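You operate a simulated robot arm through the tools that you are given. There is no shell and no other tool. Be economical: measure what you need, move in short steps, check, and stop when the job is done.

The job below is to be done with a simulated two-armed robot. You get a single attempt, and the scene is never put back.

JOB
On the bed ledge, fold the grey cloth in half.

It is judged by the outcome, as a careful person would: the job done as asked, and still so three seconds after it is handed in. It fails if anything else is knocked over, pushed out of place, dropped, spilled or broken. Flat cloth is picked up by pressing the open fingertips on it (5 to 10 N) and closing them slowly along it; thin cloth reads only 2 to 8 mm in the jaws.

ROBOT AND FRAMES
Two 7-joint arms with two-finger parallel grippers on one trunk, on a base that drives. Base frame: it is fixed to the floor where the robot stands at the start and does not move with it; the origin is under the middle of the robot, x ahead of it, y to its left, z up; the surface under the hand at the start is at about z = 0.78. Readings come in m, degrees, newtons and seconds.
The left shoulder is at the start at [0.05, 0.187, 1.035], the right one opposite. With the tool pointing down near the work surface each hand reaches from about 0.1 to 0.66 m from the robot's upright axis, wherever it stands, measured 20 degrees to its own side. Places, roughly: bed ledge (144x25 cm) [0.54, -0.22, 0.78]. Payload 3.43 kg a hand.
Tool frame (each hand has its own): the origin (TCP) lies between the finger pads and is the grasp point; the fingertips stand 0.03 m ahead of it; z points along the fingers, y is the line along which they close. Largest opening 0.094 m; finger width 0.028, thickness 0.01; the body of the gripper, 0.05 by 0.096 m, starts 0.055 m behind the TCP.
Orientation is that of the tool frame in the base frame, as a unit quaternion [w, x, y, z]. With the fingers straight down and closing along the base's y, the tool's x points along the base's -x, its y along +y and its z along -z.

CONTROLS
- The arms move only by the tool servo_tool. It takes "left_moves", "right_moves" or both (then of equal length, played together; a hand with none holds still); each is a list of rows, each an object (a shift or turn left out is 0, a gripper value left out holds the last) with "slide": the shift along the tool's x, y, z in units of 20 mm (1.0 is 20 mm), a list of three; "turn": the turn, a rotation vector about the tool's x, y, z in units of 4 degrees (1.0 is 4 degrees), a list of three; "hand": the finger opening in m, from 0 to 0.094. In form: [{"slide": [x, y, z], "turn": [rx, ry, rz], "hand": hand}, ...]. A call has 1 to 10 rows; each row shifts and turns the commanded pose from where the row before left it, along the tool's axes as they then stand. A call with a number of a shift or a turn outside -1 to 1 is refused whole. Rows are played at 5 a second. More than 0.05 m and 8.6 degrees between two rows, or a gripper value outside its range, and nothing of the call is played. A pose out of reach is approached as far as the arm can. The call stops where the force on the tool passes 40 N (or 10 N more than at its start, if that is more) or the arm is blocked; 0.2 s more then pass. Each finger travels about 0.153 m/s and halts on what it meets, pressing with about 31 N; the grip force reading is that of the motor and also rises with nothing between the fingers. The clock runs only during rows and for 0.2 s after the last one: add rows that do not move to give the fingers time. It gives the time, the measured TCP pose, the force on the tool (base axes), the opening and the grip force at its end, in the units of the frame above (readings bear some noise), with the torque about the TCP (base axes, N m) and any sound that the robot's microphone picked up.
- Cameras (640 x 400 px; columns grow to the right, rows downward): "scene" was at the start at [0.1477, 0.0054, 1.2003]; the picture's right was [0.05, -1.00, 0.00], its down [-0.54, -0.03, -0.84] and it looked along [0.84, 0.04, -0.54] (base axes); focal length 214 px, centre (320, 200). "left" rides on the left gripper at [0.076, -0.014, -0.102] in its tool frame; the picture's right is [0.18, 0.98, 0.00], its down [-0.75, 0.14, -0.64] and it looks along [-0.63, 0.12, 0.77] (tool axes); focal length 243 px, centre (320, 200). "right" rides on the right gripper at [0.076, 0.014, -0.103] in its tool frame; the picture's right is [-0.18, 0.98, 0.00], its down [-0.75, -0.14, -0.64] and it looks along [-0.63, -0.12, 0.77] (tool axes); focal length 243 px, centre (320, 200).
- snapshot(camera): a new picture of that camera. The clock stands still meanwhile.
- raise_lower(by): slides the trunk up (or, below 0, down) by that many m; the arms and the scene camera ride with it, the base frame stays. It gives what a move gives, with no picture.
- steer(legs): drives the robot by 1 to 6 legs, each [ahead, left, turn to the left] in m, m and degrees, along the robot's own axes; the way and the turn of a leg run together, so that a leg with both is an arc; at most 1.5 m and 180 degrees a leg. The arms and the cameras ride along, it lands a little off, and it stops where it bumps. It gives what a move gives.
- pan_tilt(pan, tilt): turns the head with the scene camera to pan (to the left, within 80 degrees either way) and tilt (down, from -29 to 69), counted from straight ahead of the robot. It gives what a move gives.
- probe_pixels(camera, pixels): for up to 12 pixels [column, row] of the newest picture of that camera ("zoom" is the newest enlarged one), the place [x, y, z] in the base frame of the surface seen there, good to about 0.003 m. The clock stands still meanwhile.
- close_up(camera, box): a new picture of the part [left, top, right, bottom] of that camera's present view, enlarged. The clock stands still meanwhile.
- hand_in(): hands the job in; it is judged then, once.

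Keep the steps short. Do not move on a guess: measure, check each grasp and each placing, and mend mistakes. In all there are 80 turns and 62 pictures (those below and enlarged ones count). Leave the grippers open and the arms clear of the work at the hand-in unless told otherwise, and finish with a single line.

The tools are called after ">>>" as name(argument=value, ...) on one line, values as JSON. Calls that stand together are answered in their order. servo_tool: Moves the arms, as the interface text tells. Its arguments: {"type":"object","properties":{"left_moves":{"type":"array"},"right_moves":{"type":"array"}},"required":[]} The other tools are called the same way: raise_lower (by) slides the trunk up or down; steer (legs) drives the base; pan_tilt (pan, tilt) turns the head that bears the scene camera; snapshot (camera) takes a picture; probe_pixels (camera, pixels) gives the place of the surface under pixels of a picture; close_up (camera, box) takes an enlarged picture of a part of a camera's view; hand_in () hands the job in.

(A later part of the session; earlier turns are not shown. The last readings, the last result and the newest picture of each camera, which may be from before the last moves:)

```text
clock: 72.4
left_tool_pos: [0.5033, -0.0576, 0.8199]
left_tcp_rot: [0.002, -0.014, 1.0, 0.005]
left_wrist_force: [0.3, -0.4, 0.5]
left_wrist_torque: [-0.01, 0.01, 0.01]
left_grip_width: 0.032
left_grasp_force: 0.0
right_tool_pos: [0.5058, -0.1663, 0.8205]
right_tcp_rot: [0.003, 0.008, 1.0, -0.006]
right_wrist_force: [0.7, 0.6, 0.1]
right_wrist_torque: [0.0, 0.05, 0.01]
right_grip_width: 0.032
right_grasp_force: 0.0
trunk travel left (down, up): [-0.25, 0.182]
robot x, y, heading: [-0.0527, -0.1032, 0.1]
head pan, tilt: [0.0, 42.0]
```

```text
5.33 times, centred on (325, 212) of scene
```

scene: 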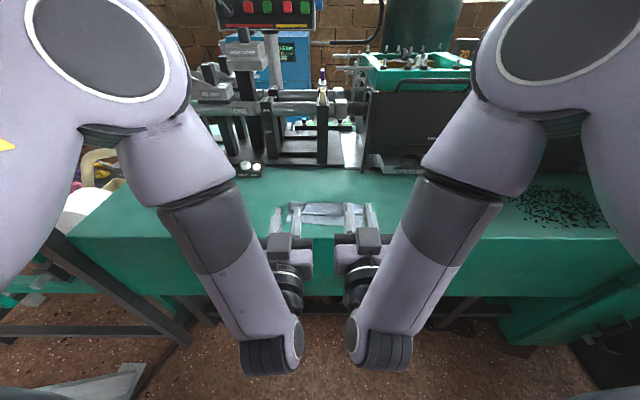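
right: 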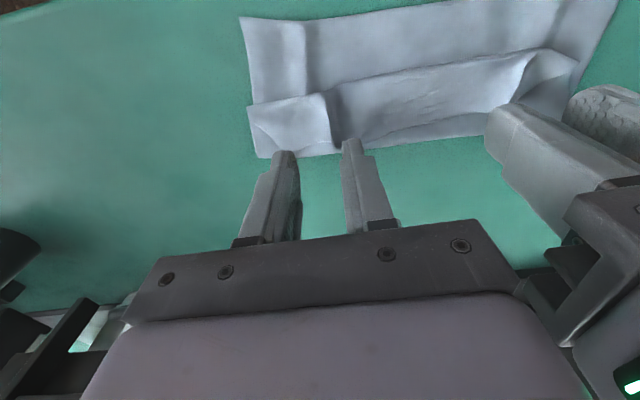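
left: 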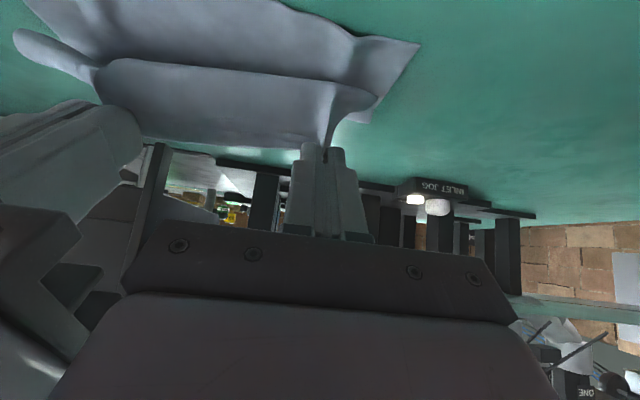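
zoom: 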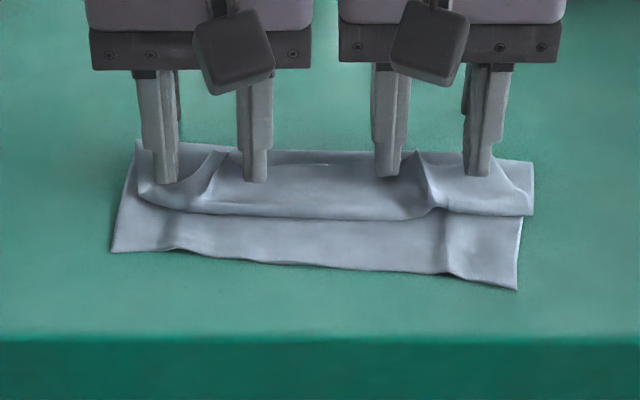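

Both ridges are now between the fingers. I'll lower 1.5 mm and close slowly.

>>> servo_tool(left_moves=[{"slide": [0, 0, 0.08]}, {"hand": 0.026}, {"hand": 0.021}, {"hand": 0.016}, {"hand": 0.012}, {"hand": 0.008}, {"hand": 0.004}, {"hand": 0.0}, {}], right_moves=[{"slide": [0, 0, 0.08]}, {"hand": 0.026}, {"hand": 0.021}, {"hand": 0.016}, {"hand": 0.012}, {"hand": 0.008}, {"hand": 0.004}, {"hand": 0.0}, {}])

>>> servo_tool(left_moves=[{"slide": [0, 0, -0.35]}, {"slide": [0, 0, -0.35]}, {}], right_moves=[{"slide": [0, 0, -0.35]}, {"slide": [0, 0, -0.35]}, {}])

>>> close_up(camera="scene", box=[275, 175, 375, 250])

```text
clock: 74.4
left_tool_pos: [0.5041, -0.0579, 0.8168]
left_tcp_rot: [0.001, -0.014, 1.0, 0.005]
left_wrist_force: [0.0, -0.9, -0.2]
left_wrist_torque: [-0.03, 0.01, 0.01]
left_grip_width: 0.0022
left_grasp_force: 31.1
right_tool_pos: [0.5077, -0.1648, 0.8175]
right_tcp_rot: [0.001, 0.008, 1.0, -0.006]
right_wrist_force: [0.4, 0.9, 0.8]
right_wrist_torque: [0.05, 0.02, -0.02]
right_grip_width: 0.0008
right_grasp_force: 30.7
trunk travel left (down, up): [-0.25, 0.182]
robot x, y, heading: [-0.0527, -0.1022, 0.3]
head pan, tilt: [0.0, 42.0]
```

```text
clock: 75.2
left_tool_pos: [0.5036, -0.0568, 0.8303]
left_tcp_rot: [0.002, -0.013, 1.0, 0.004]
left_wrist_force: [0.4, -0.3, 0.5]
left_wrist_torque: [0.0, 0.0, 0.0]
left_grip_width: 0.0024
left_grasp_force: 31.2
right_tool_pos: [0.5062, -0.1655, 0.8331]
right_tcp_rot: [0.003, 0.008, 1.0, -0.005]
right_wrist_force: [-0.1, 0.0, -0.1]
right_wrist_torque: [0.0, -0.01, 0.02]
right_grip_width: 0.0001
right_grasp_force: 30.8
trunk travel left (down, up): [-0.25, 0.182]
robot x, y, heading: [-0.0523, -0.0969, 0.2]
head pan, tilt: [0.0, 42.0]
```

```text
5.33 times, centred on (325, 212) of scene
```

zoom: 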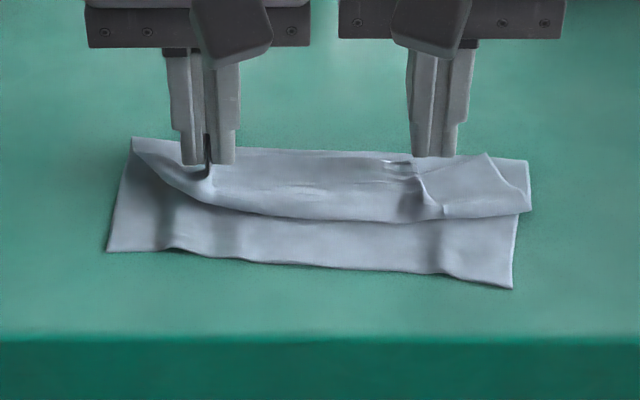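

The left holds (2.4 mm), but the right slipped (0). I'll keep the left as is and measure the right ridge again.

>>> probe_pixels(camera="zoom", pixels=[[416, 172], [420, 185], [428, 205], [400, 162], [440, 172], [485, 155], [410, 166], [500, 180]])

```text
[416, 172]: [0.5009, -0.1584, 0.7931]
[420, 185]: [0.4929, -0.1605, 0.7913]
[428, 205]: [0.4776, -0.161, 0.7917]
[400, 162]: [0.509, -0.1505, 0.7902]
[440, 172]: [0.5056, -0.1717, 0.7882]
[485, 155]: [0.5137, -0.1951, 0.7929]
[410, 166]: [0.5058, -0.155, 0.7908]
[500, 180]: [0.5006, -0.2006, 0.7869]
```

The right ridge is now only about 5 mm high, so I'll pinch it with a light press. First I'll open the right hand to 30 mm, then lower it to touch.

>>> servo_tool(right_moves=[{"hand": 0.03, "slide": [0, -0.05, 0.2]}, {"slide": [0, 0, 0.3]}, {"slide": [0, 0, 0.3]}, {}])

>>> servo_tool(right_moves=[{"slide": [0, 0, 0.07]}, {}])

```text
clock: 76.2
left_tool_pos: [0.5042, -0.058, 0.8301]
left_tcp_rot: [0.002, -0.015, 1.0, 0.004]
left_wrist_force: [0.1, 0.0, 0.9]
left_wrist_torque: [-0.04, -0.02, 0.02]
left_grip_width: 0.0022
left_grasp_force: 31.2
right_tool_pos: [0.5049, -0.1683, 0.8163]
right_tcp_rot: [0.002, 0.008, 1.0, -0.006]
right_wrist_force: [0.9, -0.8, 0.0]
right_wrist_torque: [0.0, 0.03, 0.01]
right_grip_width: 0.0299
right_grasp_force: 0.0
trunk travel left (down, up): [-0.25, 0.182]
robot x, y, heading: [-0.0506, -0.1009, 0.1]
head pan, tilt: [0.0, 42.0]
```

```text
clock: 76.8
left_tool_pos: [0.5035, -0.0586, 0.8309]
left_tcp_rot: [0.002, -0.013, 1.0, 0.004]
left_wrist_force: [-0.4, 0.4, -0.4]
left_wrist_torque: [0.0, -0.03, 0.04]
left_grip_width: 0.0022
left_grasp_force: 31.3
right_tool_pos: [0.5057, -0.1666, 0.8162]
right_tcp_rot: [0.002, 0.008, 1.0, -0.006]
right_wrist_force: [-0.4, -0.3, 0.5]
right_wrist_torque: [0.01, -0.04, 0.01]
right_grip_width: 0.0299
right_grasp_force: 0.0
trunk travel left (down, up): [-0.25, 0.182]
robot x, y, heading: [-0.0502, -0.0983, 0.1]
head pan, tilt: [0.0, 42.0]
```

>>> servo_tool(right_moves=[{"slide": [0, 0, 0.07]}, {}])

>>> servo_tool(right_moves=[{"slide": [0, 0, 0.04]}, {}])

```text
clock: 77.4
left_tool_pos: [0.5034, -0.0573, 0.8315]
left_tcp_rot: [0.002, -0.014, 1.0, 0.004]
left_wrist_force: [0.1, 0.7, 0.8]
left_wrist_torque: [0.03, -0.02, 0.01]
left_grip_width: 0.0021
left_grasp_force: 30.9
right_tool_pos: [0.5053, -0.168, 0.8141]
right_tcp_rot: [0.002, 0.009, 1.0, -0.005]
right_wrist_force: [-0.3, -0.8, 0.5]
right_wrist_torque: [0.01, 0.0, 0.0]
right_grip_width: 0.0305
right_grasp_force: 0.1
trunk travel left (down, up): [-0.25, 0.182]
robot x, y, heading: [-0.0502, -0.0992, 0.2]
head pan, tilt: [0.0, 42.0]
```

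```text
clock: 78.0
left_tool_pos: [0.5042, -0.0582, 0.8299]
left_tcp_rot: [0.001, -0.013, 1.0, 0.004]
left_wrist_force: [-0.5, 0.7, 0.2]
left_wrist_torque: [-0.03, 0.0, -0.05]
left_grip_width: 0.0021
left_grasp_force: 30.4
right_tool_pos: [0.5061, -0.1678, 0.8132]
right_tcp_rot: [0.002, 0.008, 1.0, -0.005]
right_wrist_force: [-0.9, 0.1, 1.0]
right_wrist_torque: [0.01, -0.03, 0.01]
right_grip_width: 0.03
right_grasp_force: 0.1
trunk travel left (down, up): [-0.25, 0.182]
robot x, y, heading: [-0.0519, -0.0985, -0.1]
head pan, tilt: [0.0, 42.0]
```

>>> servo_tool(right_moves=[{"slide": [0, 0, 0.04]}, {}])

```text
clock: 78.6
left_tool_pos: [0.503, -0.0574, 0.8309]
left_tcp_rot: [0.001, -0.013, 1.0, 0.004]
left_wrist_force: [0.2, 0.5, 0.1]
left_wrist_torque: [-0.03, 0.04, 0.05]
left_grip_width: 0.0023
left_grasp_force: 31.2
right_tool_pos: [0.5068, -0.1683, 0.8125]
right_tcp_rot: [0.002, 0.007, 1.0, -0.005]
right_wrist_force: [-0.5, 0.5, 5.1]
right_wrist_torque: [0.01, 0.03, -0.01]
right_grip_width: 0.0302
right_grasp_force: 0.2
trunk travel left (down, up): [-0.25, 0.182]
robot x, y, heading: [-0.0502, -0.1009, 0.3]
head pan, tilt: [0.0, 42.0]
```

The right hand presses with 5 N. I'll close it slowly, then lift to match the left.

>>> servo_tool(right_moves=[{"hand": 0.026}, {"hand": 0.022}, {"hand": 0.018}, {"hand": 0.014}, {"hand": 0.01}, {"hand": 0.006}, {"hand": 0.002}, {"hand": 0.0}, {}])

>>> servo_tool(right_moves=[{"slide": [0, 0, -0.3]}, {"slide": [0, 0, -0.3]}, {"slide": [0, 0, -0.3]}, {}])

>>> close_up(camera="scene", box=[275, 175, 375, 250])

```text
clock: 80.6
left_tool_pos: [0.5026, -0.0578, 0.8313]
left_tcp_rot: [0.002, -0.014, 1.0, 0.004]
left_wrist_force: [0.4, -4.1, -0.3]
left_wrist_torque: [-0.13, -0.04, -0.02]
left_grip_width: 0.0022
left_grasp_force: 30.8
right_tool_pos: [0.5065, -0.1666, 0.8135]
right_tcp_rot: [0.003, 0.007, 1.0, -0.006]
right_wrist_force: [1.3, 4.8, 10.9]
right_wrist_torque: [0.17, 0.07, -0.03]
right_grip_width: 0.0017
right_grasp_force: 30.7
trunk travel left (down, up): [-0.25, 0.182]
robot x, y, heading: [-0.0498, -0.1028, 0.3]
head pan, tilt: [0.0, 42.0]
```

```text
clock: 81.6
left_tool_pos: [0.5043, -0.0561, 0.8298]
left_tcp_rot: [0.002, -0.014, 1.0, 0.004]
left_wrist_force: [0.2, -1.9, -0.1]
left_wrist_torque: [-0.05, -0.02, 0.02]
left_grip_width: 0.0023
left_grasp_force: 31.0
right_tool_pos: [0.5067, -0.1684, 0.8307]
right_tcp_rot: [0.001, 0.008, 1.0, -0.007]
right_wrist_force: [0.8, 1.4, -0.5]
right_wrist_torque: [0.04, 0.02, -0.02]
right_grip_width: 0.0017
right_grasp_force: 31.0
trunk travel left (down, up): [-0.25, 0.182]
robot x, y, heading: [-0.052, -0.0976, 0.3]
head pan, tilt: [0.0, 42.0]
```

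```text
5.33 times, centred on (325, 212) of scene
```

zoom: 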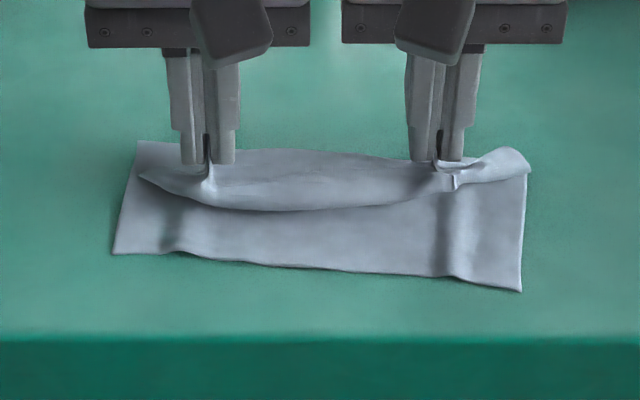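

Both hands hold the strip now (2.3 and 1.7 mm), and the whole flap lifts with the lower layer flat. I'll turn the edge over in place with only a small forward move, in three stages ending past horizontal.

>>> servo_tool(left_moves=[{"slide": [0.13, 0, -0.104], "turn": [0, -1, 0]}, {"slide": [0.13, 0, -0.104], "turn": [0, -1, 0]}, {"slide": [0.13, 0, -0.104], "turn": [0, -1, 0]}, {"slide": [0.13, 0, -0.104], "turn": [0, -1, 0]}, {"slide": [0.113, 0, -0.113], "turn": [0, -1, 0]}, {"slide": [0.113, 0, -0.113], "turn": [0, -1, 0]}, {"slide": [0.113, 0, -0.113], "turn": [0, -1, 0]}, {"slide": [0.113, 0, -0.113], "turn": [0, -1, 0]}, {"slide": [0.088, 0, -0.117], "turn": [0, -1, 0]}, {"slide": [0.088, 0, -0.117], "turn": [0, -1, 0]}], right_moves=[{"slide": [0.13, 0, -0.104], "turn": [0, -1, 0]}, {"slide": [0.13, 0, -0.104], "turn": [0, -1, 0]}, {"slide": [0.13, 0, -0.104], "turn": [0, -1, 0]}, {"slide": [0.13, 0, -0.104], "turn": [0, -1, 0]}, {"slide": [0.113, 0, -0.113], "turn": [0, -1, 0]}, {"slide": [0.113, 0, -0.113], "turn": [0, -1, 0]}, {"slide": [0.113, 0, -0.113], "turn": [0, -1, 0]}, {"slide": [0.113, 0, -0.113], "turn": [0, -1, 0]}, {"slide": [0.088, 0, -0.117], "turn": [0, -1, 0]}, {"slide": [0.088, 0, -0.117], "turn": [0, -1, 0]}])

>>> servo_tool(left_moves=[{"slide": [0.088, 0, -0.117], "turn": [0, -1, 0]}, {"slide": [0.088, 0, -0.117], "turn": [0, -1, 0]}, {"slide": [0.088, 0, -0.117], "turn": [0, -1, 0]}, {"slide": [0.17, 0, -0.039], "turn": [0, -1, 0]}, {"slide": [0.17, 0, -0.039], "turn": [0, -1, 0]}, {"slide": [0.17, 0, -0.039], "turn": [0, -1, 0]}, {"slide": [0.17, 0, -0.039], "turn": [0, -1, 0]}, {"slide": [0.164, 0, -0.065], "turn": [0, -1, 0]}, {"slide": [0.164, 0, -0.065], "turn": [0, -1, 0]}, {"slide": [0.164, 0, -0.065], "turn": [0, -1, 0]}], right_moves=[{"slide": [0.088, 0, -0.117], "turn": [0, -1, 0]}, {"slide": [0.088, 0, -0.117], "turn": [0, -1, 0]}, {"slide": [0.088, 0, -0.117], "turn": [0, -1, 0]}, {"slide": [0.17, 0, -0.039], "turn": [0, -1, 0]}, {"slide": [0.17, 0, -0.039], "turn": [0, -1, 0]}, {"slide": [0.17, 0, -0.039], "turn": [0, -1, 0]}, {"slide": [0.17, 0, -0.039], "turn": [0, -1, 0]}, {"slide": [0.164, 0, -0.065], "turn": [0, -1, 0]}, {"slide": [0.164, 0, -0.065], "turn": [0, -1, 0]}, {"slide": [0.164, 0, -0.065], "turn": [0, -1, 0]}])

>>> close_up(camera="scene", box=[265, 175, 385, 265])

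```text
clock: 83.8
left_tool_pos: [0.4748, -0.0589, 0.8451]
left_tcp_rot: [0.344, -0.011, 0.939, 0.009]
left_wrist_force: [1.0, 0.3, 0.0]
left_wrist_torque: [-0.06, 0.01, -0.01]
left_grip_width: 0.0021
left_grasp_force: 30.3
right_tool_pos: [0.4774, -0.1663, 0.8446]
right_tcp_rot: [0.345, 0.006, 0.939, -0.008]
right_wrist_force: [0.5, 0.6, -1.1]
right_wrist_torque: [0.01, 0.04, 0.0]
right_grip_width: 0.0019
right_grasp_force: 30.8
trunk travel left (down, up): [-0.25, 0.182]
robot x, y, heading: [-0.0523, -0.0974, 0.3]
head pan, tilt: [0.0, 42.0]
```

```text
clock: 86.0
left_tool_pos: [0.4493, -0.0601, 0.8265]
left_tcp_rot: [0.644, -0.008, 0.765, 0.012]
left_wrist_force: [0.6, -0.1, -0.5]
left_wrist_torque: [0.01, 0.0, -0.01]
left_grip_width: 0.0021
left_grasp_force: 31.0
right_tool_pos: [0.4531, -0.1664, 0.8272]
right_tcp_rot: [0.645, 0.002, 0.764, -0.009]
right_wrist_force: [0.0, 0.5, -0.3]
right_wrist_torque: [0.0, -0.01, 0.01]
right_grip_width: 0.0019
right_grasp_force: 31.8
trunk travel left (down, up): [-0.25, 0.182]
robot x, y, heading: [-0.0502, -0.0998, 0.3]
head pan, tilt: [0.0, 42.0]
```

```text
4.44 times, centred on (325, 220) of scene
```

zoom: 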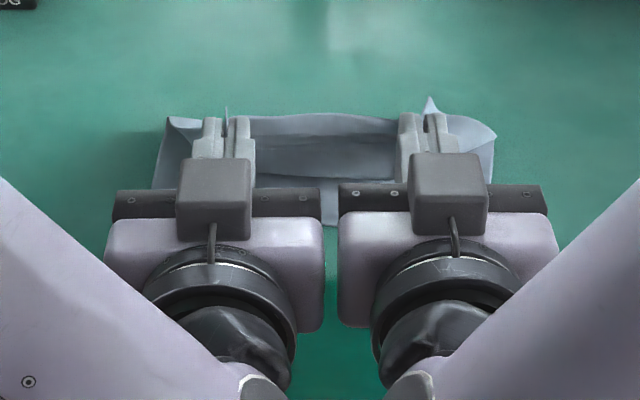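

Both still hold. Now the last 24° of tip, past horizontal.

>>> servo_tool(left_moves=[{"slide": [0.164, 0.03, -0.065], "turn": [0, -1, 0]}, {"slide": [0.153, 0.03, -0.089], "turn": [0, -1, 0]}, {"slide": [0.153, 0, -0.089], "turn": [0, -1, 0]}, {"slide": [0.153, 0, -0.089], "turn": [0, -1, 0]}, {"slide": [0.153, 0, -0.089], "turn": [0, -1, 0]}, {"slide": [0.153, 0, -0.089], "turn": [0, -1, 0]}, {}], right_moves=[{"slide": [0.164, -0.03, -0.065], "turn": [0, -1, 0]}, {"slide": [0.153, -0.03, -0.089], "turn": [0, -1, 0]}, {"slide": [0.153, 0, -0.089], "turn": [0, -1, 0]}, {"slide": [0.153, 0, -0.089], "turn": [0, -1, 0]}, {"slide": [0.153, 0, -0.089], "turn": [0, -1, 0]}, {"slide": [0.153, 0, -0.089], "turn": [0, -1, 0]}, {}])

>>> close_up(camera="scene", box=[275, 185, 375, 255])

```text
clock: 86.8
left_tool_pos: [0.4459, -0.0557, 0.8235]
left_tcp_rot: [0.713, -0.012, 0.701, 0.017]
left_wrist_force: [0.6, 3.4, -0.5]
left_wrist_torque: [-0.07, -0.03, -0.43]
left_grip_width: 0.0021
left_grasp_force: 31.1
left hand out of reach, approached as far as the arm can: row 3
right_tool_pos: [0.444, -0.1619, 0.8304]
right_tcp_rot: [0.709, 0.006, 0.705, -0.024]
right_wrist_force: [-0.2, -2.9, 0.4]
right_wrist_torque: [0.11, 0.07, 0.47]
right_grip_width: 0.0019
right_grasp_force: 30.6
right hand out of reach, approached as far as the arm can: row 2, 3
trunk travel left (down, up): [-0.25, 0.182]
robot x, y, heading: [-0.0513, -0.1017, 0.3]
head pan, tilt: [0.0, 42.0]
stopped in row 3 (left hand): the force on the tool passed its limit at 54 N (the readings are from after the stop); the commanded pose is now the measured one
```

```text
5.71 times, centred on (325, 220) of scene
```

zoom: 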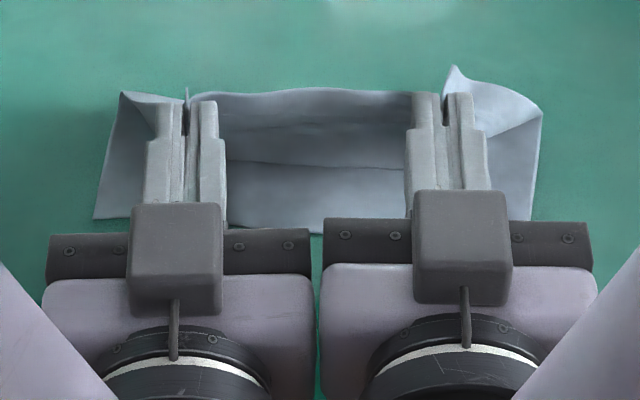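

The wrists end at about 90° of tip. So instead I'll draw the flap taut, up and toward me, so that no slack can curl back and on release it swings down flat about the crease.

>>> servo_tool(left_moves=[{"slide": [-0.1, 0.1, -0.1], "turn": [0, 1, 0]}, {"slide": [-0.1, 0.05, -0.2]}, {"slide": [-0.1, 0, -0.2]}, {"slide": [-0.1, 0, -0.2]}, {}], right_moves=[{"slide": [-0.1, -0.1, -0.1], "turn": [0, 1, 0]}, {"slide": [-0.1, -0.05, -0.2]}, {"slide": [-0.1, 0, -0.2]}, {"slide": [-0.1, 0, -0.2]}, {}])

>>> close_up(camera="scene", box=[275, 185, 375, 255])

```text
clock: 88.0
left_tool_pos: [0.4315, -0.053, 0.8307]
left_tcp_rot: [0.687, -0.014, 0.726, 0.017]
left_wrist_force: [-0.2, -2.7, 0.3]
left_wrist_torque: [-0.06, 0.0, -0.11]
left_grip_width: 0.0026
left_grasp_force: 31.0
right_tool_pos: [0.4297, -0.162, 0.8379]
right_tcp_rot: [0.684, 0.006, 0.729, -0.023]
right_wrist_force: [0.4, 3.5, 0.6]
right_wrist_torque: [0.05, -0.01, 0.09]
right_grip_width: 0.0018
right_grasp_force: 31.0
trunk travel left (down, up): [-0.25, 0.182]
robot x, y, heading: [-0.0502, -0.0982, 0.0]
head pan, tilt: [0.0, 42.0]
```

```text
5.71 times, centred on (325, 220) of scene
```

zoom: 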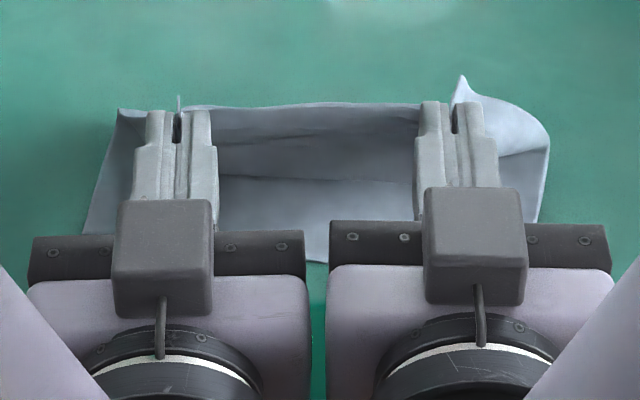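

>>> probe_pixels(camera="zoom", pixels=[[320, 108], [320, 125], [320, 150], [320, 172], [320, 190], [320, 250], [545, 150], [120, 115], [520, 180], [520, 115], [462, 85], [90, 230]])

```text
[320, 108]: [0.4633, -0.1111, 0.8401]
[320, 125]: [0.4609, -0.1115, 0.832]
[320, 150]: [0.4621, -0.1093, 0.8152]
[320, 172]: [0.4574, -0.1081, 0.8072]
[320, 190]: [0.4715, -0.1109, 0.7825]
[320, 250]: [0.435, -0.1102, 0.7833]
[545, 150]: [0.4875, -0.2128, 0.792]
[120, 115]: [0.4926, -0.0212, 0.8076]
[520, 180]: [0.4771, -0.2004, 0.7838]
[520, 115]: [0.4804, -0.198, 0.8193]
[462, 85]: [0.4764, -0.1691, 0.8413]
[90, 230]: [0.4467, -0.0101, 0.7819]
```

The strip (top edge z 0.84, bend z 0.807) stands upright between the hands, and near 90° I can't turn it any further this way. A better grip for it is from above, pinching the standing edge with the fingers closing along x. Tipping that hand forward then lays the edge toward me. The left hand keeps holding; the right lets go, retreats and turns upright.

>>> servo_tool(right_moves=[{"hand": 0.01}, {"hand": 0.02}, {"hand": 0.03}, {"slide": [0, 0, -0.8]}, {"slide": [0, -0.2, -0.8]}, {"slide": [-0.8, -0.8, 0]}, {"slide": [-1, -1, 0]}, {"slide": [-1, -1, 0]}, {"slide": [-1, -1, 0]}, {"slide": [0, -1, 0], "turn": [0, 1, 0]}])

>>> servo_tool(right_moves=[{"turn": [0, 1, 0]}, {"turn": [0, 1, 0]}, {"turn": [0, 1, 0]}, {"turn": [0, 1, 0]}, {"turn": [0, 1, 0]}, {"turn": [0, 1, 0]}, {"turn": [0, 1, 0]}, {"turn": [0, 1, 0]}, {"turn": [0, 1, 0]}, {"turn": [0, 1, 0]}])

>>> servo_tool(right_moves=[{"turn": [0, 1, 0]}, {"turn": [0, 1, 0]}, {"turn": [0, 1, 0]}, {"turn": [0, 1, 0]}, {"turn": [0, 1, 0]}, {"turn": [0, 1, 0]}, {"turn": [0, 1, 0]}, {"turn": [0, 1, 0]}, {"turn": [0, 1, 0]}, {"turn": [0, 1, 0]}])

>>> servo_tool(right_moves=[{"slide": [-1, 0, 0], "turn": [0, 0, -1]}, {"turn": [0, 0, -1]}, {"turn": [0, 0, -1]}, {"turn": [0, 0, -1]}, {"turn": [0, 0, -1]}, {"turn": [0, 0, -1]}, {"turn": [0, 0, -1]}, {"turn": [0, 0, -1]}, {"turn": [0, 0, -1]}, {"turn": [0, 0, -1]}])

>>> close_up(camera="scene", box=[255, 165, 415, 265])

```text
clock: 90.2
left_tool_pos: [0.431, -0.0536, 0.8331]
left_tcp_rot: [0.687, -0.013, 0.726, 0.016]
left_wrist_force: [-0.1, 0.8, 0.5]
left_wrist_torque: [0.01, -0.02, 0.0]
left_grip_width: 0.0021
left_grasp_force: 31.3
right_tool_pos: [0.3992, -0.2584, 0.921]
right_tcp_rot: [0.657, 0.006, 0.753, -0.023]
right_wrist_force: [-0.5, 0.7, -1.2]
right_wrist_torque: [-0.02, -0.01, -0.02]
right_grip_width: 0.0298
right_grasp_force: 0.1
trunk travel left (down, up): [-0.25, 0.182]
robot x, y, heading: [-0.0502, -0.099, 0.3]
head pan, tilt: [0.0, 42.0]
```

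```text
clock: 92.4
left_tool_pos: [0.431, -0.053, 0.8338]
left_tcp_rot: [0.688, -0.014, 0.726, 0.017]
left_wrist_force: [-0.4, 0.3, -0.2]
left_wrist_torque: [0.0, 0.01, -0.03]
left_grip_width: 0.0023
left_grasp_force: 30.9
right_tool_pos: [0.4004, -0.2597, 0.9187]
right_tcp_rot: [0.36, 0.014, 0.932, -0.019]
right_wrist_force: [-0.1, -0.4, 1.0]
right_wrist_torque: [0.02, -0.03, 0.01]
right_grip_width: 0.0298
right_grasp_force: 0.2
trunk travel left (down, up): [-0.25, 0.182]
robot x, y, heading: [-0.0502, -0.1002, 0.2]
head pan, tilt: [0.0, 42.0]
```

```text
clock: 94.6
left_tool_pos: [0.4314, -0.0535, 0.833]
left_tcp_rot: [0.688, -0.013, 0.726, 0.016]
left_wrist_force: [-0.1, 0.2, -0.4]
left_wrist_torque: [-0.02, 0.0, -0.02]
left_grip_width: 0.0023
left_grasp_force: 30.7
right_tool_pos: [0.3998, -0.2592, 0.9192]
right_tcp_rot: [0.019, 0.019, 1.0, -0.013]
right_wrist_force: [-0.2, 0.1, 0.5]
right_wrist_torque: [-0.01, -0.01, -0.03]
right_grip_width: 0.03
right_grasp_force: 0.0
trunk travel left (down, up): [-0.25, 0.182]
robot x, y, heading: [-0.052, -0.0993, 0.2]
head pan, tilt: [0.0, 42.0]
```

```text
clock: 96.8
left_tool_pos: [0.4315, -0.053, 0.8331]
left_tcp_rot: [0.688, -0.014, 0.726, 0.018]
left_wrist_force: [0.0, -0.8, -0.6]
left_wrist_torque: [0.01, 0.0, -0.02]
left_grip_width: 0.0024
left_grasp_force: 30.7
right_tool_pos: [0.4193, -0.2605, 0.9215]
right_tcp_rot: [0.014, -0.324, 0.946, -0.019]
right_wrist_force: [-0.4, -1.2, 0.9]
right_wrist_torque: [-0.01, -0.04, -0.02]
right_grip_width: 0.03
right_grasp_force: 0.1
trunk travel left (down, up): [-0.25, 0.182]
robot x, y, heading: [-0.0481, -0.0973, 0.2]
head pan, tilt: [0.0, 42.0]
```

```text
4.00 times, centred on (335, 215) of scene
```

zoom: 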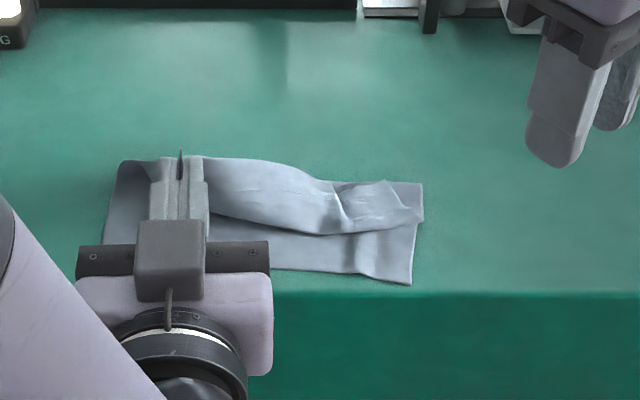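

The yaw works. I'll finish the quarter turn and measure the standing strip just to the right of the left fingers.

>>> servo_tool(right_moves=[{"turn": [0, 0, -1]}, {"turn": [0, 0, -1]}, {"turn": [0, 0, -1]}, {"turn": [0, 0, -1]}, {"turn": [0, 0, -1]}, {"turn": [0, 0, -1]}, {"turn": [0, 0, -1]}, {"turn": [0, 0, -1]}, {"turn": [0, 0, -1]}, {"turn": [0, 0, -1]}])

>>> servo_tool(right_moves=[{"turn": [0, 0, -1]}, {"turn": [0, 0, -1]}, {"turn": [0, 0, -1]}, {}])

>>> probe_pixels(camera="zoom", pixels=[[212, 160], [225, 160], [240, 161], [255, 163], [275, 166], [300, 175], [225, 185], [240, 195], [255, 205], [275, 200], [240, 218], [260, 225]])

```text
clock: 99.0
left_tool_pos: [0.4316, -0.0531, 0.8333]
left_tcp_rot: [0.687, -0.013, 0.726, 0.016]
left_wrist_force: [-0.7, 1.2, -0.7]
left_wrist_torque: [-0.01, -0.03, 0.0]
left_grip_width: 0.0023
left_grasp_force: 30.9
right_tool_pos: [0.4191, -0.2605, 0.9196]
right_tcp_rot: [0.011, -0.452, 0.892, -0.02]
right_wrist_force: [0.6, -0.2, -0.4]
right_wrist_torque: [-0.01, -0.01, -0.05]
right_grip_width: 0.03
right_grasp_force: 0.2
right hand out of reach, approached as far as the arm can: row 5, 6, 7, 8, 9, 10
trunk travel left (down, up): [-0.25, 0.182]
robot x, y, heading: [-0.0493, -0.0996, 0.2]
head pan, tilt: [0.0, 42.0]
```

```text
clock: 100.0
left_tool_pos: [0.4314, -0.0546, 0.8325]
left_tcp_rot: [0.688, -0.014, 0.726, 0.017]
left_wrist_force: [0.2, 0.0, -1.4]
left_wrist_torque: [0.04, 0.01, 0.02]
left_grip_width: 0.0022
left_grasp_force: 31.0
right_tool_pos: [0.4198, -0.2604, 0.92]
right_tcp_rot: [0.011, -0.452, 0.892, -0.019]
right_wrist_force: [-0.1, 0.0, -0.6]
right_wrist_torque: [-0.02, -0.01, -0.01]
right_grip_width: 0.03
right_grasp_force: 0.0
right hand out of reach, approached as far as the arm can: row 1, 2, 3
trunk travel left (down, up): [-0.25, 0.182]
robot x, y, heading: [-0.0505, -0.0995, 0.4]
head pan, tilt: [0.0, 42.0]
```

```text
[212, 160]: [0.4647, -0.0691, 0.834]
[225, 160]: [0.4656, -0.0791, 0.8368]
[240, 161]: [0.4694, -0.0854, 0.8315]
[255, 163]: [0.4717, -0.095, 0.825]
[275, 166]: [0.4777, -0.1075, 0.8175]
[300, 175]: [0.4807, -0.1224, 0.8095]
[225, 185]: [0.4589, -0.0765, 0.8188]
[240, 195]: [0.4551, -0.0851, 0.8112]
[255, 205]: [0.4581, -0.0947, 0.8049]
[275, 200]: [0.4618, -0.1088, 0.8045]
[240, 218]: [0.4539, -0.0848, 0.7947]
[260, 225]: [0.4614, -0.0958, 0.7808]
```

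The yaw stops at 54° this way. The standing strip runs obliquely from (0.466, -0.079) to (0.478, -0.108), and turning the hand about 54° the other way would line the fingers up across it. I'll turn it back that way.

>>> servo_tool(right_moves=[{"turn": [0, 0, 1]}, {"turn": [0, 0, 1]}, {"turn": [0, 0, 1]}, {"turn": [0, 0, 1]}, {"turn": [0, 0, 1]}, {"turn": [0, 0, 1]}, {"turn": [0, 0, 1]}, {"turn": [0, 0, 1]}, {"turn": [0, 0, 1]}, {"turn": [0, 0, 1]}])

>>> servo_tool(right_moves=[{"turn": [0, 0, 1]}, {"turn": [0, 0, 1]}, {"turn": [0, 0, 1]}, {"turn": [0, 0, 1]}, {"turn": [0, 0, 1]}, {"turn": [0, 0, 1]}, {"turn": [0, 0, 1]}, {"turn": [0, 0, 1]}, {"turn": [0, 0, 1]}, {"turn": [0, 0, 1]}])

>>> servo_tool(right_moves=[{"turn": [0, 0, 1]}, {"turn": [0, 0, 1]}, {"turn": [0, 0, 1]}, {"turn": [0, 0, 1]}, {"turn": [0, 0, 1]}, {"turn": [0, 0, 1]}, {"turn": [0, 0, 1]}])

```text
clock: 102.2
left_tool_pos: [0.4301, -0.0528, 0.833]
left_tcp_rot: [0.688, -0.014, 0.726, 0.017]
left_wrist_force: [0.3, 0.1, -0.1]
left_wrist_torque: [-0.01, 0.02, -0.04]
left_grip_width: 0.0024
left_grasp_force: 30.9
right_tool_pos: [0.4196, -0.2597, 0.921]
right_tcp_rot: [0.017, -0.117, 0.993, -0.016]
right_wrist_force: [-0.2, -0.1, -0.5]
right_wrist_torque: [0.02, -0.01, 0.0]
right_grip_width: 0.0301
right_grasp_force: 0.1
trunk travel left (down, up): [-0.25, 0.182]
robot x, y, heading: [-0.0533, -0.1006, 0.1]
head pan, tilt: [0.0, 42.0]
```

```text
clock: 104.4
left_tool_pos: [0.4309, -0.0544, 0.8326]
left_tcp_rot: [0.687, -0.013, 0.726, 0.016]
left_wrist_force: [-0.6, 0.2, 0.3]
left_wrist_torque: [0.02, -0.01, -0.03]
left_grip_width: 0.0023
left_grasp_force: 30.9
right_tool_pos: [0.4202, -0.2601, 0.9204]
right_tcp_rot: [0.022, 0.228, 0.973, -0.009]
right_wrist_force: [-0.5, 0.6, 0.1]
right_wrist_torque: [0.01, 0.01, 0.02]
right_grip_width: 0.0299
right_grasp_force: 0.1
trunk travel left (down, up): [-0.25, 0.182]
robot x, y, heading: [-0.0508, -0.1041, 0.2]
head pan, tilt: [0.0, 42.0]
```

```text
clock: 106.0
left_tool_pos: [0.4308, -0.0533, 0.8319]
left_tcp_rot: [0.687, -0.013, 0.726, 0.016]
left_wrist_force: [0.6, -0.3, 0.6]
left_wrist_torque: [0.01, -0.04, -0.05]
left_grip_width: 0.0024
left_grasp_force: 31.3
right_tool_pos: [0.4198, -0.2593, 0.9208]
right_tcp_rot: [0.024, 0.457, 0.889, -0.003]
right_wrist_force: [-0.8, -0.7, -0.3]
right_wrist_torque: [0.02, -0.03, -0.02]
right_grip_width: 0.03
right_grasp_force: 0.0
trunk travel left (down, up): [-0.25, 0.182]
robot x, y, heading: [-0.0481, -0.1024, 0.2]
head pan, tilt: [0.0, 42.0]
```

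The yaw is reachable. I'll add 12° more and bring the right hand above the standing strip at (0.473, -0.094).

>>> servo_tool(right_moves=[{"turn": [0, 0, 1]}, {"turn": [0, 0, 1]}, {"turn": [0, 0, 1]}, {}])

>>> servo_tool(right_moves=[{"slide": [0.81, 0.72, 0]}, {"slide": [0.81, 0.72, 0]}, {"slide": [0.81, 0.72, 0.2]}, {"slide": [0.81, 0.72, 0.2]}, {"slide": [0.81, 0.72, 0.2]}, {"slide": [0.81, 0.72, 0.2]}, {"slide": [0.81, 0.72, 0.2]}, {"slide": [0.81, 0.72, 0.2]}, {}])

>>> close_up(camera="scene", box=[265, 165, 385, 255])

```text
clock: 107.0
left_tool_pos: [0.4314, -0.0545, 0.8332]
left_tcp_rot: [0.687, -0.013, 0.726, 0.017]
left_wrist_force: [0.1, 0.5, 0.2]
left_wrist_torque: [0.02, 0.01, 0.01]
left_grip_width: 0.0023
left_grasp_force: 31.2
right_tool_pos: [0.4192, -0.2601, 0.92]
right_tcp_rot: [0.024, 0.547, 0.837, 0.0]
right_wrist_force: [-0.1, -0.6, 0.3]
right_wrist_torque: [-0.02, 0.0, 0.02]
right_grip_width: 0.03
right_grasp_force: 0.0
trunk travel left (down, up): [-0.25, 0.182]
robot x, y, heading: [-0.0508, -0.0995, 0.3]
head pan, tilt: [0.0, 42.0]
```

```text
clock: 109.0
left_tool_pos: [0.4314, -0.0532, 0.8337]
left_tcp_rot: [0.688, -0.014, 0.726, 0.017]
left_wrist_force: [-0.7, -1.1, -0.1]
left_wrist_torque: [0.04, -0.01, -0.01]
left_grip_width: 0.0025
left_grasp_force: 30.8
right_tool_pos: [0.4726, -0.0954, 0.8933]
right_tcp_rot: [0.025, 0.546, 0.837, -0.001]
right_wrist_force: [0.2, -0.2, 0.4]
right_wrist_torque: [0.0, -0.02, -0.01]
right_grip_width: 0.0302
right_grasp_force: 0.0
trunk travel left (down, up): [-0.25, 0.182]
robot x, y, heading: [-0.052, -0.0999, 0.2]
head pan, tilt: [0.0, 42.0]
```

```text
4.44 times, centred on (325, 210) of scene
```

zoom: 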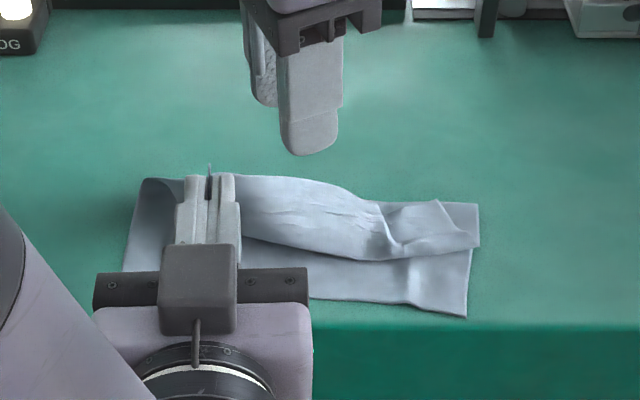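

The fingers straddle the standing edge in line. I'll open to 36 mm, lower to a TCP height of 0.844 and close.

>>> servo_tool(right_moves=[{"slide": [0, 0, 0.6], "hand": 0.036}, {"slide": [0, 0, 0.6]}, {"slide": [0, 0, 0.6]}, {"slide": [0, 0, 0.6]}, {}])

>>> servo_tool(right_moves=[{"hand": 0.03}, {"hand": 0.024}, {"hand": 0.018}, {"hand": 0.012}, {"hand": 0.008}, {"hand": 0.004}, {"hand": 0.0}, {}])

>>> close_up(camera="scene", box=[265, 165, 385, 255])

```text
clock: 110.2
left_tool_pos: [0.4316, -0.0536, 0.8322]
left_tcp_rot: [0.688, -0.013, 0.726, 0.016]
left_wrist_force: [-0.7, -0.6, 0.1]
left_wrist_torque: [0.0, 0.01, 0.01]
left_grip_width: 0.0023
left_grasp_force: 31.8
right_tool_pos: [0.4755, -0.0984, 0.8468]
right_tcp_rot: [0.024, 0.546, 0.837, 0.0]
right_wrist_force: [-0.3, -0.4, -0.5]
right_wrist_torque: [0.04, 0.02, 0.01]
right_grip_width: 0.0359
right_grasp_force: 0.0
trunk travel left (down, up): [-0.25, 0.182]
robot x, y, heading: [-0.05, -0.1018, 0.2]
head pan, tilt: [0.0, 42.0]
```

```text
clock: 112.0
left_tool_pos: [0.4314, -0.0523, 0.8323]
left_tcp_rot: [0.688, -0.014, 0.726, 0.017]
left_wrist_force: [-0.1, -0.8, 0.2]
left_wrist_torque: [-0.01, -0.03, 0.0]
left_grip_width: 0.0024
left_grasp_force: 30.9
right_tool_pos: [0.4752, -0.0975, 0.8467]
right_tcp_rot: [0.023, 0.546, 0.837, -0.001]
right_wrist_force: [-0.4, -0.2, 0.4]
right_wrist_torque: [0.01, -0.02, 0.03]
right_grip_width: 0.0016
right_grasp_force: 30.9
trunk travel left (down, up): [-0.25, 0.182]
robot x, y, heading: [-0.0516, -0.099, -0.1]
head pan, tilt: [0.0, 42.0]
```

```text
4.44 times, centred on (325, 210) of scene
```

zoom: 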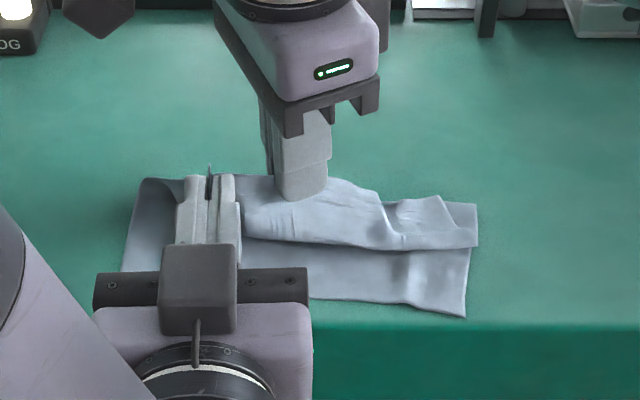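

The right hand holds the edge from above (1.6 mm). The left now lets go and backs straight out, away to the left.

>>> servo_tool(left_moves=[{"hand": 0.01}, {"hand": 0.02}, {"hand": 0.03}, {"slide": [0, 0, -0.8]}, {"slide": [0, 0, -0.8]}, {"slide": [0, 0.5, -0.5]}, {"slide": [0, 1, 0]}, {"slide": [0, 1, 0]}, {"slide": [0, 1, 0]}, {"slide": [0, 1, 0]}])

>>> close_up(camera="scene", box=[265, 165, 385, 255])

```text
clock: 114.2
left_tool_pos: [0.3797, 0.0093, 0.8514]
left_tcp_rot: [0.687, -0.015, 0.726, 0.018]
left_wrist_force: [1.2, -0.5, -0.1]
left_wrist_torque: [-0.01, 0.01, 0.04]
left_grip_width: 0.03
left_grasp_force: 0.1
left hand out of reach, approached as far as the arm can: row 9, 10
right_tool_pos: [0.4751, -0.0968, 0.8464]
right_tcp_rot: [0.024, 0.546, 0.837, 0.0]
right_wrist_force: [0.7, 0.2, -0.7]
right_wrist_torque: [0.02, -0.01, 0.0]
right_grip_width: 0.0017
right_grasp_force: 31.5
trunk travel left (down, up): [-0.25, 0.182]
robot x, y, heading: [-0.0494, -0.1006, 0.1]
head pan, tilt: [0.0, 42.0]
```

```text
4.44 times, centred on (325, 210) of scene
```

zoom: 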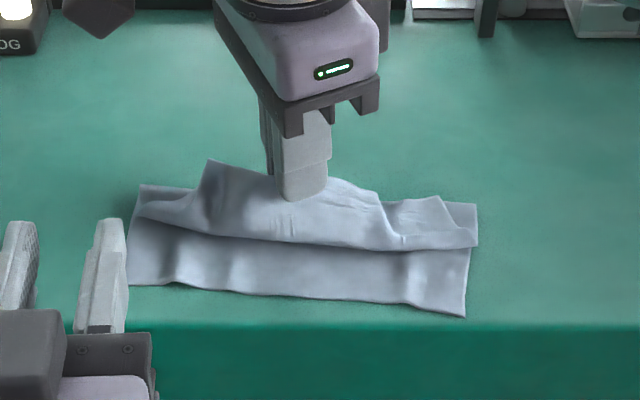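

The left is clear. Now the right hand raises the edge until the flap stands up, then tips forward and brings it down toward me.

>>> servo_tool(right_moves=[{"slide": [0.027, -0.06, -0.4], "turn": [-0.914, -0.407, 0]}, {"slide": [0.027, -0.06, -0.4], "turn": [-0.914, -0.407, 0]}, {"slide": [0.027, -0.06, -0.4], "turn": [-0.914, -0.407, 0]}, {"slide": [0.027, -0.06, -0.4], "turn": [-0.914, -0.407, 0]}, {}])

>>> close_up(camera="scene", box=[265, 165, 385, 255])

```text
clock: 115.4
left_tool_pos: [0.3798, 0.0095, 0.8516]
left_tcp_rot: [0.687, -0.015, 0.726, 0.018]
left_wrist_force: [-1.0, 0.5, 0.2]
left_wrist_torque: [-0.01, -0.01, -0.03]
left_grip_width: 0.03
left_grasp_force: 0.1
right_tool_pos: [0.4661, -0.0968, 0.8771]
right_tcp_rot: [0.141, 0.538, 0.827, 0.075]
right_wrist_force: [0.3, -1.0, -0.6]
right_wrist_torque: [-0.01, 0.05, 0.0]
right_grip_width: 0.0018
right_grasp_force: 31.1
trunk travel left (down, up): [-0.25, 0.182]
robot x, y, heading: [-0.0495, -0.0984, 0.1]
head pan, tilt: [0.0, 42.0]
```

```text
4.44 times, centred on (325, 210) of scene
```

zoom: 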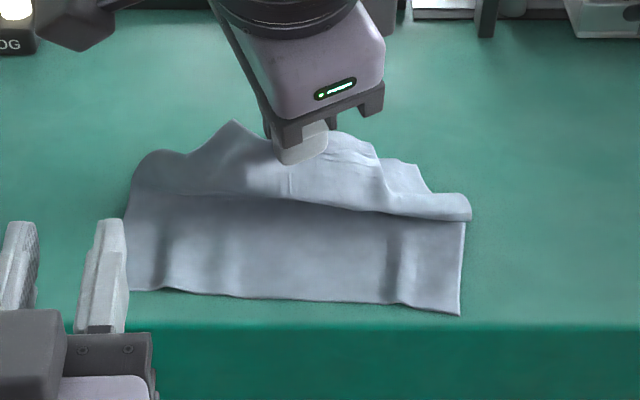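

The flap is standing, and only the right corner is still rolled. Before bringing it down, I'll move the left hand out of the way by turning it upright and shifting it left.

>>> servo_tool(left_moves=[{"turn": [0, 1, 0]}, {"turn": [0, 1, 0]}, {"turn": [0, 1, 0]}, {"turn": [0, 1, 0]}, {"turn": [0, 1, 0], "slide": [-0.3, 0.3, 0]}, {"turn": [0, 1, 0], "slide": [0, 0.5, 0]}, {"turn": [0, 1, 0], "slide": [0, 0.5, 0]}, {"turn": [0, 1, 0], "slide": [0, 0.5, 0]}, {"turn": [0, 1, 0], "slide": [0, 0.5, 0]}, {"turn": [0, 1, 0], "slide": [0, 0.5, 0]}])

>>> servo_tool(left_moves=[{"turn": [0, 1, 0], "slide": [0, 0.8, -0.5]}, {"turn": [0, 1, 0], "slide": [0, 0.8, -0.5]}, {"turn": [0, 1, 0], "slide": [0, 0.8, -0.5]}, {"turn": [0, 1, 0], "slide": [0, 0.8, -0.5]}, {"turn": [0, 1, 0], "slide": [0, 0.5, -0.5]}, {"turn": [0, 1, 0]}, {"turn": [0, 1, 0]}, {"turn": [0, 1, 0]}, {"turn": [0, 1, 0]}, {"turn": [0, 1, 0]}])

>>> servo_tool(right_moves=[{"slide": [0.104, -0.233, -0.2], "turn": [-0.914, -0.407, 0]}, {"slide": [0.104, -0.233, -0.2], "turn": [-0.914, -0.407, 0]}, {"slide": [0.19, -0.425, 0.145], "turn": [-0.914, -0.407, 0]}, {"slide": [0.19, -0.425, 0.145], "turn": [-0.914, -0.407, 0]}, {"slide": [0.19, -0.425, 0.145], "turn": [-0.914, -0.407, 0]}, {"slide": [0.19, -0.425, 0.145], "turn": [-0.914, -0.407, 0]}, {}])

>>> close_up(camera="scene", box=[265, 165, 385, 255])

```text
clock: 117.6
left_tool_pos: [0.3772, 0.0664, 0.8579]
left_tcp_rot: [0.397, -0.019, 0.917, 0.012]
left_wrist_force: [0.2, 0.1, 1.3]
left_wrist_torque: [0.01, 0.01, -0.02]
left_grip_width: 0.03
left_grasp_force: 0.1
right_tool_pos: [0.466, -0.0967, 0.8769]
right_tcp_rot: [0.141, 0.538, 0.828, 0.075]
right_wrist_force: [-0.6, -0.4, 0.5]
right_wrist_torque: [-0.05, 0.0, 0.0]
right_grip_width: 0.0021
right_grasp_force: 31.1
trunk travel left (down, up): [-0.25, 0.182]
robot x, y, heading: [-0.0527, -0.0992, 0.4]
head pan, tilt: [0.0, 42.0]
```

```text
clock: 119.8
left_tool_pos: [0.3451, 0.1385, 0.8969]
left_tcp_rot: [0.059, -0.021, 0.998, 0.004]
left_wrist_force: [0.6, -0.3, 0.3]
left_wrist_torque: [0.03, 0.02, 0.01]
left_grip_width: 0.0299
left_grasp_force: 0.1
right_tool_pos: [0.4662, -0.0966, 0.8764]
right_tcp_rot: [0.142, 0.538, 0.828, 0.075]
right_wrist_force: [0.9, -0.4, 0.5]
right_wrist_torque: [-0.04, 0.04, 0.0]
right_grip_width: 0.002
right_grasp_force: 31.0
trunk travel left (down, up): [-0.25, 0.182]
robot x, y, heading: [-0.0508, -0.1007, -0.0]
head pan, tilt: [0.0, 42.0]
```

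```text
clock: 121.4
left_tool_pos: [0.3447, 0.1377, 0.8965]
left_tcp_rot: [0.06, -0.022, 0.998, 0.004]
left_wrist_force: [0.4, -0.7, 0.3]
left_wrist_torque: [0.0, 0.04, -0.01]
left_grip_width: 0.0304
left_grasp_force: 0.0
right_tool_pos: [0.4289, -0.0982, 0.8516]
right_tcp_rot: [0.311, 0.506, 0.783, 0.184]
right_wrist_force: [0.3, 0.5, -1.1]
right_wrist_torque: [-0.04, 0.05, 0.01]
right_grip_width: 0.0017
right_grasp_force: 30.6
trunk travel left (down, up): [-0.25, 0.182]
robot x, y, heading: [-0.0497, -0.0971, 0.2]
head pan, tilt: [0.0, 42.0]
```

```text
4.44 times, centred on (325, 210) of scene
```

zoom: 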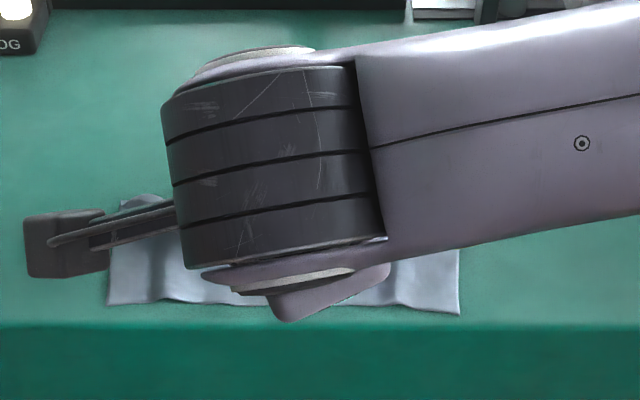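

The tilt is 39°, the tip is at about (0.448, 0.828), and the grip still holds. I'll bring it down the last 3 cm.

>>> servo_tool(right_moves=[{"slide": [0.183, -0.411, 0.29], "turn": [-0.914, -0.407, 0]}, {"slide": [0.183, -0.411, 0.29], "turn": [-0.914, -0.407, 0]}, {"slide": [0.183, -0.411, 0.29], "turn": [-0.914, -0.407, 0]}, {"slide": [0.14, -0.33, 0.2], "turn": [-0.914, -0.407, 0]}, {}])

```text
clock: 122.6
left_tool_pos: [0.3443, 0.1391, 0.8963]
left_tcp_rot: [0.061, -0.021, 0.998, 0.003]
left_wrist_force: [0.0, 0.6, 0.4]
left_wrist_torque: [-0.01, -0.02, 0.0]
left_grip_width: 0.0301
left_grasp_force: 0.0
right_tool_pos: [0.4208, -0.0987, 0.8126]
right_tcp_rot: [0.417, 0.472, 0.734, 0.254]
right_wrist_force: [-0.7, -0.1, 0.1]
right_wrist_torque: [-0.01, 0.04, -0.01]
right_grip_width: 0.0016
right_grasp_force: 30.5
trunk travel left (down, up): [-0.25, 0.182]
robot x, y, heading: [-0.0503, -0.0985, 0.3]
head pan, tilt: [0.0, 42.0]
```

The tip is at about (0.445, 0.795). I'll open just 14 mm and slip the fingers back out along their own axis.

>>> servo_tool(right_moves=[{"hand": 0.005}, {"hand": 0.01}, {"hand": 0.014}, {}, {"slide": [0, 0, -0.4]}, {"slide": [0, 0, -0.6]}, {"slide": [0, 0, -0.8]}, {"slide": [0, 0, -1]}, {"slide": [0, 0, -1]}, {"slide": [0, 0, -1]}])

>>> servo_tool(right_moves=[{"turn": [0.914, 0.407, 0], "slide": [-0.5, -0.5, 0]}, {"turn": [0.914, 0.407, 0], "slide": [-0.8, -0.5, 0]}, {"turn": [0.914, 0.407, 0], "slide": [-1, -0.5, 0]}, {"turn": [0.914, 0.407, 0], "slide": [-1, -0.5, 0]}, {"turn": [0.914, 0.407, 0], "slide": [-1, -0.5, 0]}, {"turn": [0.914, 0.407, 0], "slide": [-1, -0.5, 0]}, {"turn": [0.914, 0.407, 0], "slide": [-1, -0.5, 0]}, {"turn": [0.914, 0.407, 0], "slide": [-1, -0.3, 0]}, {"turn": [0.914, 0.407, 0], "slide": [-1, 0, 0]}, {"turn": [0.914, 0.407, 0], "slide": [-1, 0, 0]}])

>>> close_up(camera="scene", box=[265, 180, 385, 255])

```text
clock: 124.8
left_tool_pos: [0.3441, 0.1394, 0.8973]
left_tcp_rot: [0.061, -0.022, 0.998, 0.004]
left_wrist_force: [-0.5, -0.1, 0.7]
left_wrist_torque: [0.01, -0.02, 0.0]
left_grip_width: 0.0301
left_grasp_force: 0.0
right_tool_pos: [0.3398, -0.0944, 0.8627]
right_tcp_rot: [0.416, 0.472, 0.734, 0.255]
right_wrist_force: [0.7, 0.0, 0.1]
right_wrist_torque: [0.0, -0.02, 0.02]
right_grip_width: 0.0142
right_grasp_force: 0.0
trunk travel left (down, up): [-0.25, 0.182]
robot x, y, heading: [-0.0502, -0.1003, 0.5]
head pan, tilt: [0.0, 42.0]
```

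```text
clock: 127.0
left_tool_pos: [0.3444, 0.1378, 0.8952]
left_tcp_rot: [0.061, -0.021, 0.998, 0.004]
left_wrist_force: [1.0, 0.1, -0.7]
left_wrist_torque: [0.01, 0.01, -0.02]
left_grip_width: 0.03
left_grasp_force: 0.0
right_tool_pos: [0.3477, -0.2986, 0.8659]
right_tcp_rot: [0.14, 0.539, 0.827, 0.075]
right_wrist_force: [-0.2, -0.1, -0.5]
right_wrist_torque: [-0.01, 0.02, 0.0]
right_grip_width: 0.014
right_grasp_force: 0.1
trunk travel left (down, up): [-0.25, 0.182]
robot x, y, heading: [-0.0507, -0.1008, 0.2]
head pan, tilt: [0.0, 42.0]
```

```text
5.33 times, centred on (325, 218) of scene
```

zoom: 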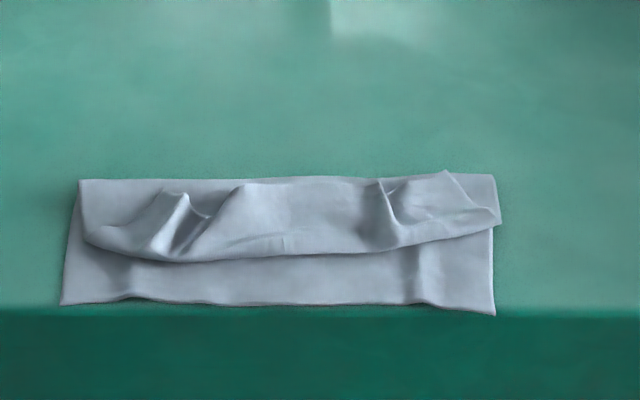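

The cloth was drawn nearer the front, and the strip sprang back. I'll measure.

>>> probe_pixels(camera="zoom", pixels=[[82, 183], [280, 182], [492, 180], [65, 302], [280, 302], [490, 312], [90, 235], [275, 255], [490, 220], [185, 198], [245, 188], [380, 185]])

>>> probe_pixels(camera="zoom", pixels=[[445, 175], [165, 195], [215, 200], [310, 185], [310, 195], [310, 220], [410, 190], [445, 195], [150, 215], [280, 310]])

```text
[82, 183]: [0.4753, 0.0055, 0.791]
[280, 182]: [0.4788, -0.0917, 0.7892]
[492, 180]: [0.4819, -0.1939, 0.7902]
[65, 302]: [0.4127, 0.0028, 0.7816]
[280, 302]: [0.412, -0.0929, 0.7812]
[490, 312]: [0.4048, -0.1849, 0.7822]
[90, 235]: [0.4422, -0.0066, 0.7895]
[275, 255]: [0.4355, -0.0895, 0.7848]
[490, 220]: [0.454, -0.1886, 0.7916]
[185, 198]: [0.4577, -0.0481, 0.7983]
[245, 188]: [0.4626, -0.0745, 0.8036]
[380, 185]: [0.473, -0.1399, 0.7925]
```

```text
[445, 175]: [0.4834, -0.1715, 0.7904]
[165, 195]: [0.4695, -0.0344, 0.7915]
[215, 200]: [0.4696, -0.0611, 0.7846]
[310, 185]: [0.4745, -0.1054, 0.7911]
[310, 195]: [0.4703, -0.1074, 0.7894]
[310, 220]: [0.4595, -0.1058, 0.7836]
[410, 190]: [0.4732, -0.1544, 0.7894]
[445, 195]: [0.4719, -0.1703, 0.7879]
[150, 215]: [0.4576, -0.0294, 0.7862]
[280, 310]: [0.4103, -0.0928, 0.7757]
```

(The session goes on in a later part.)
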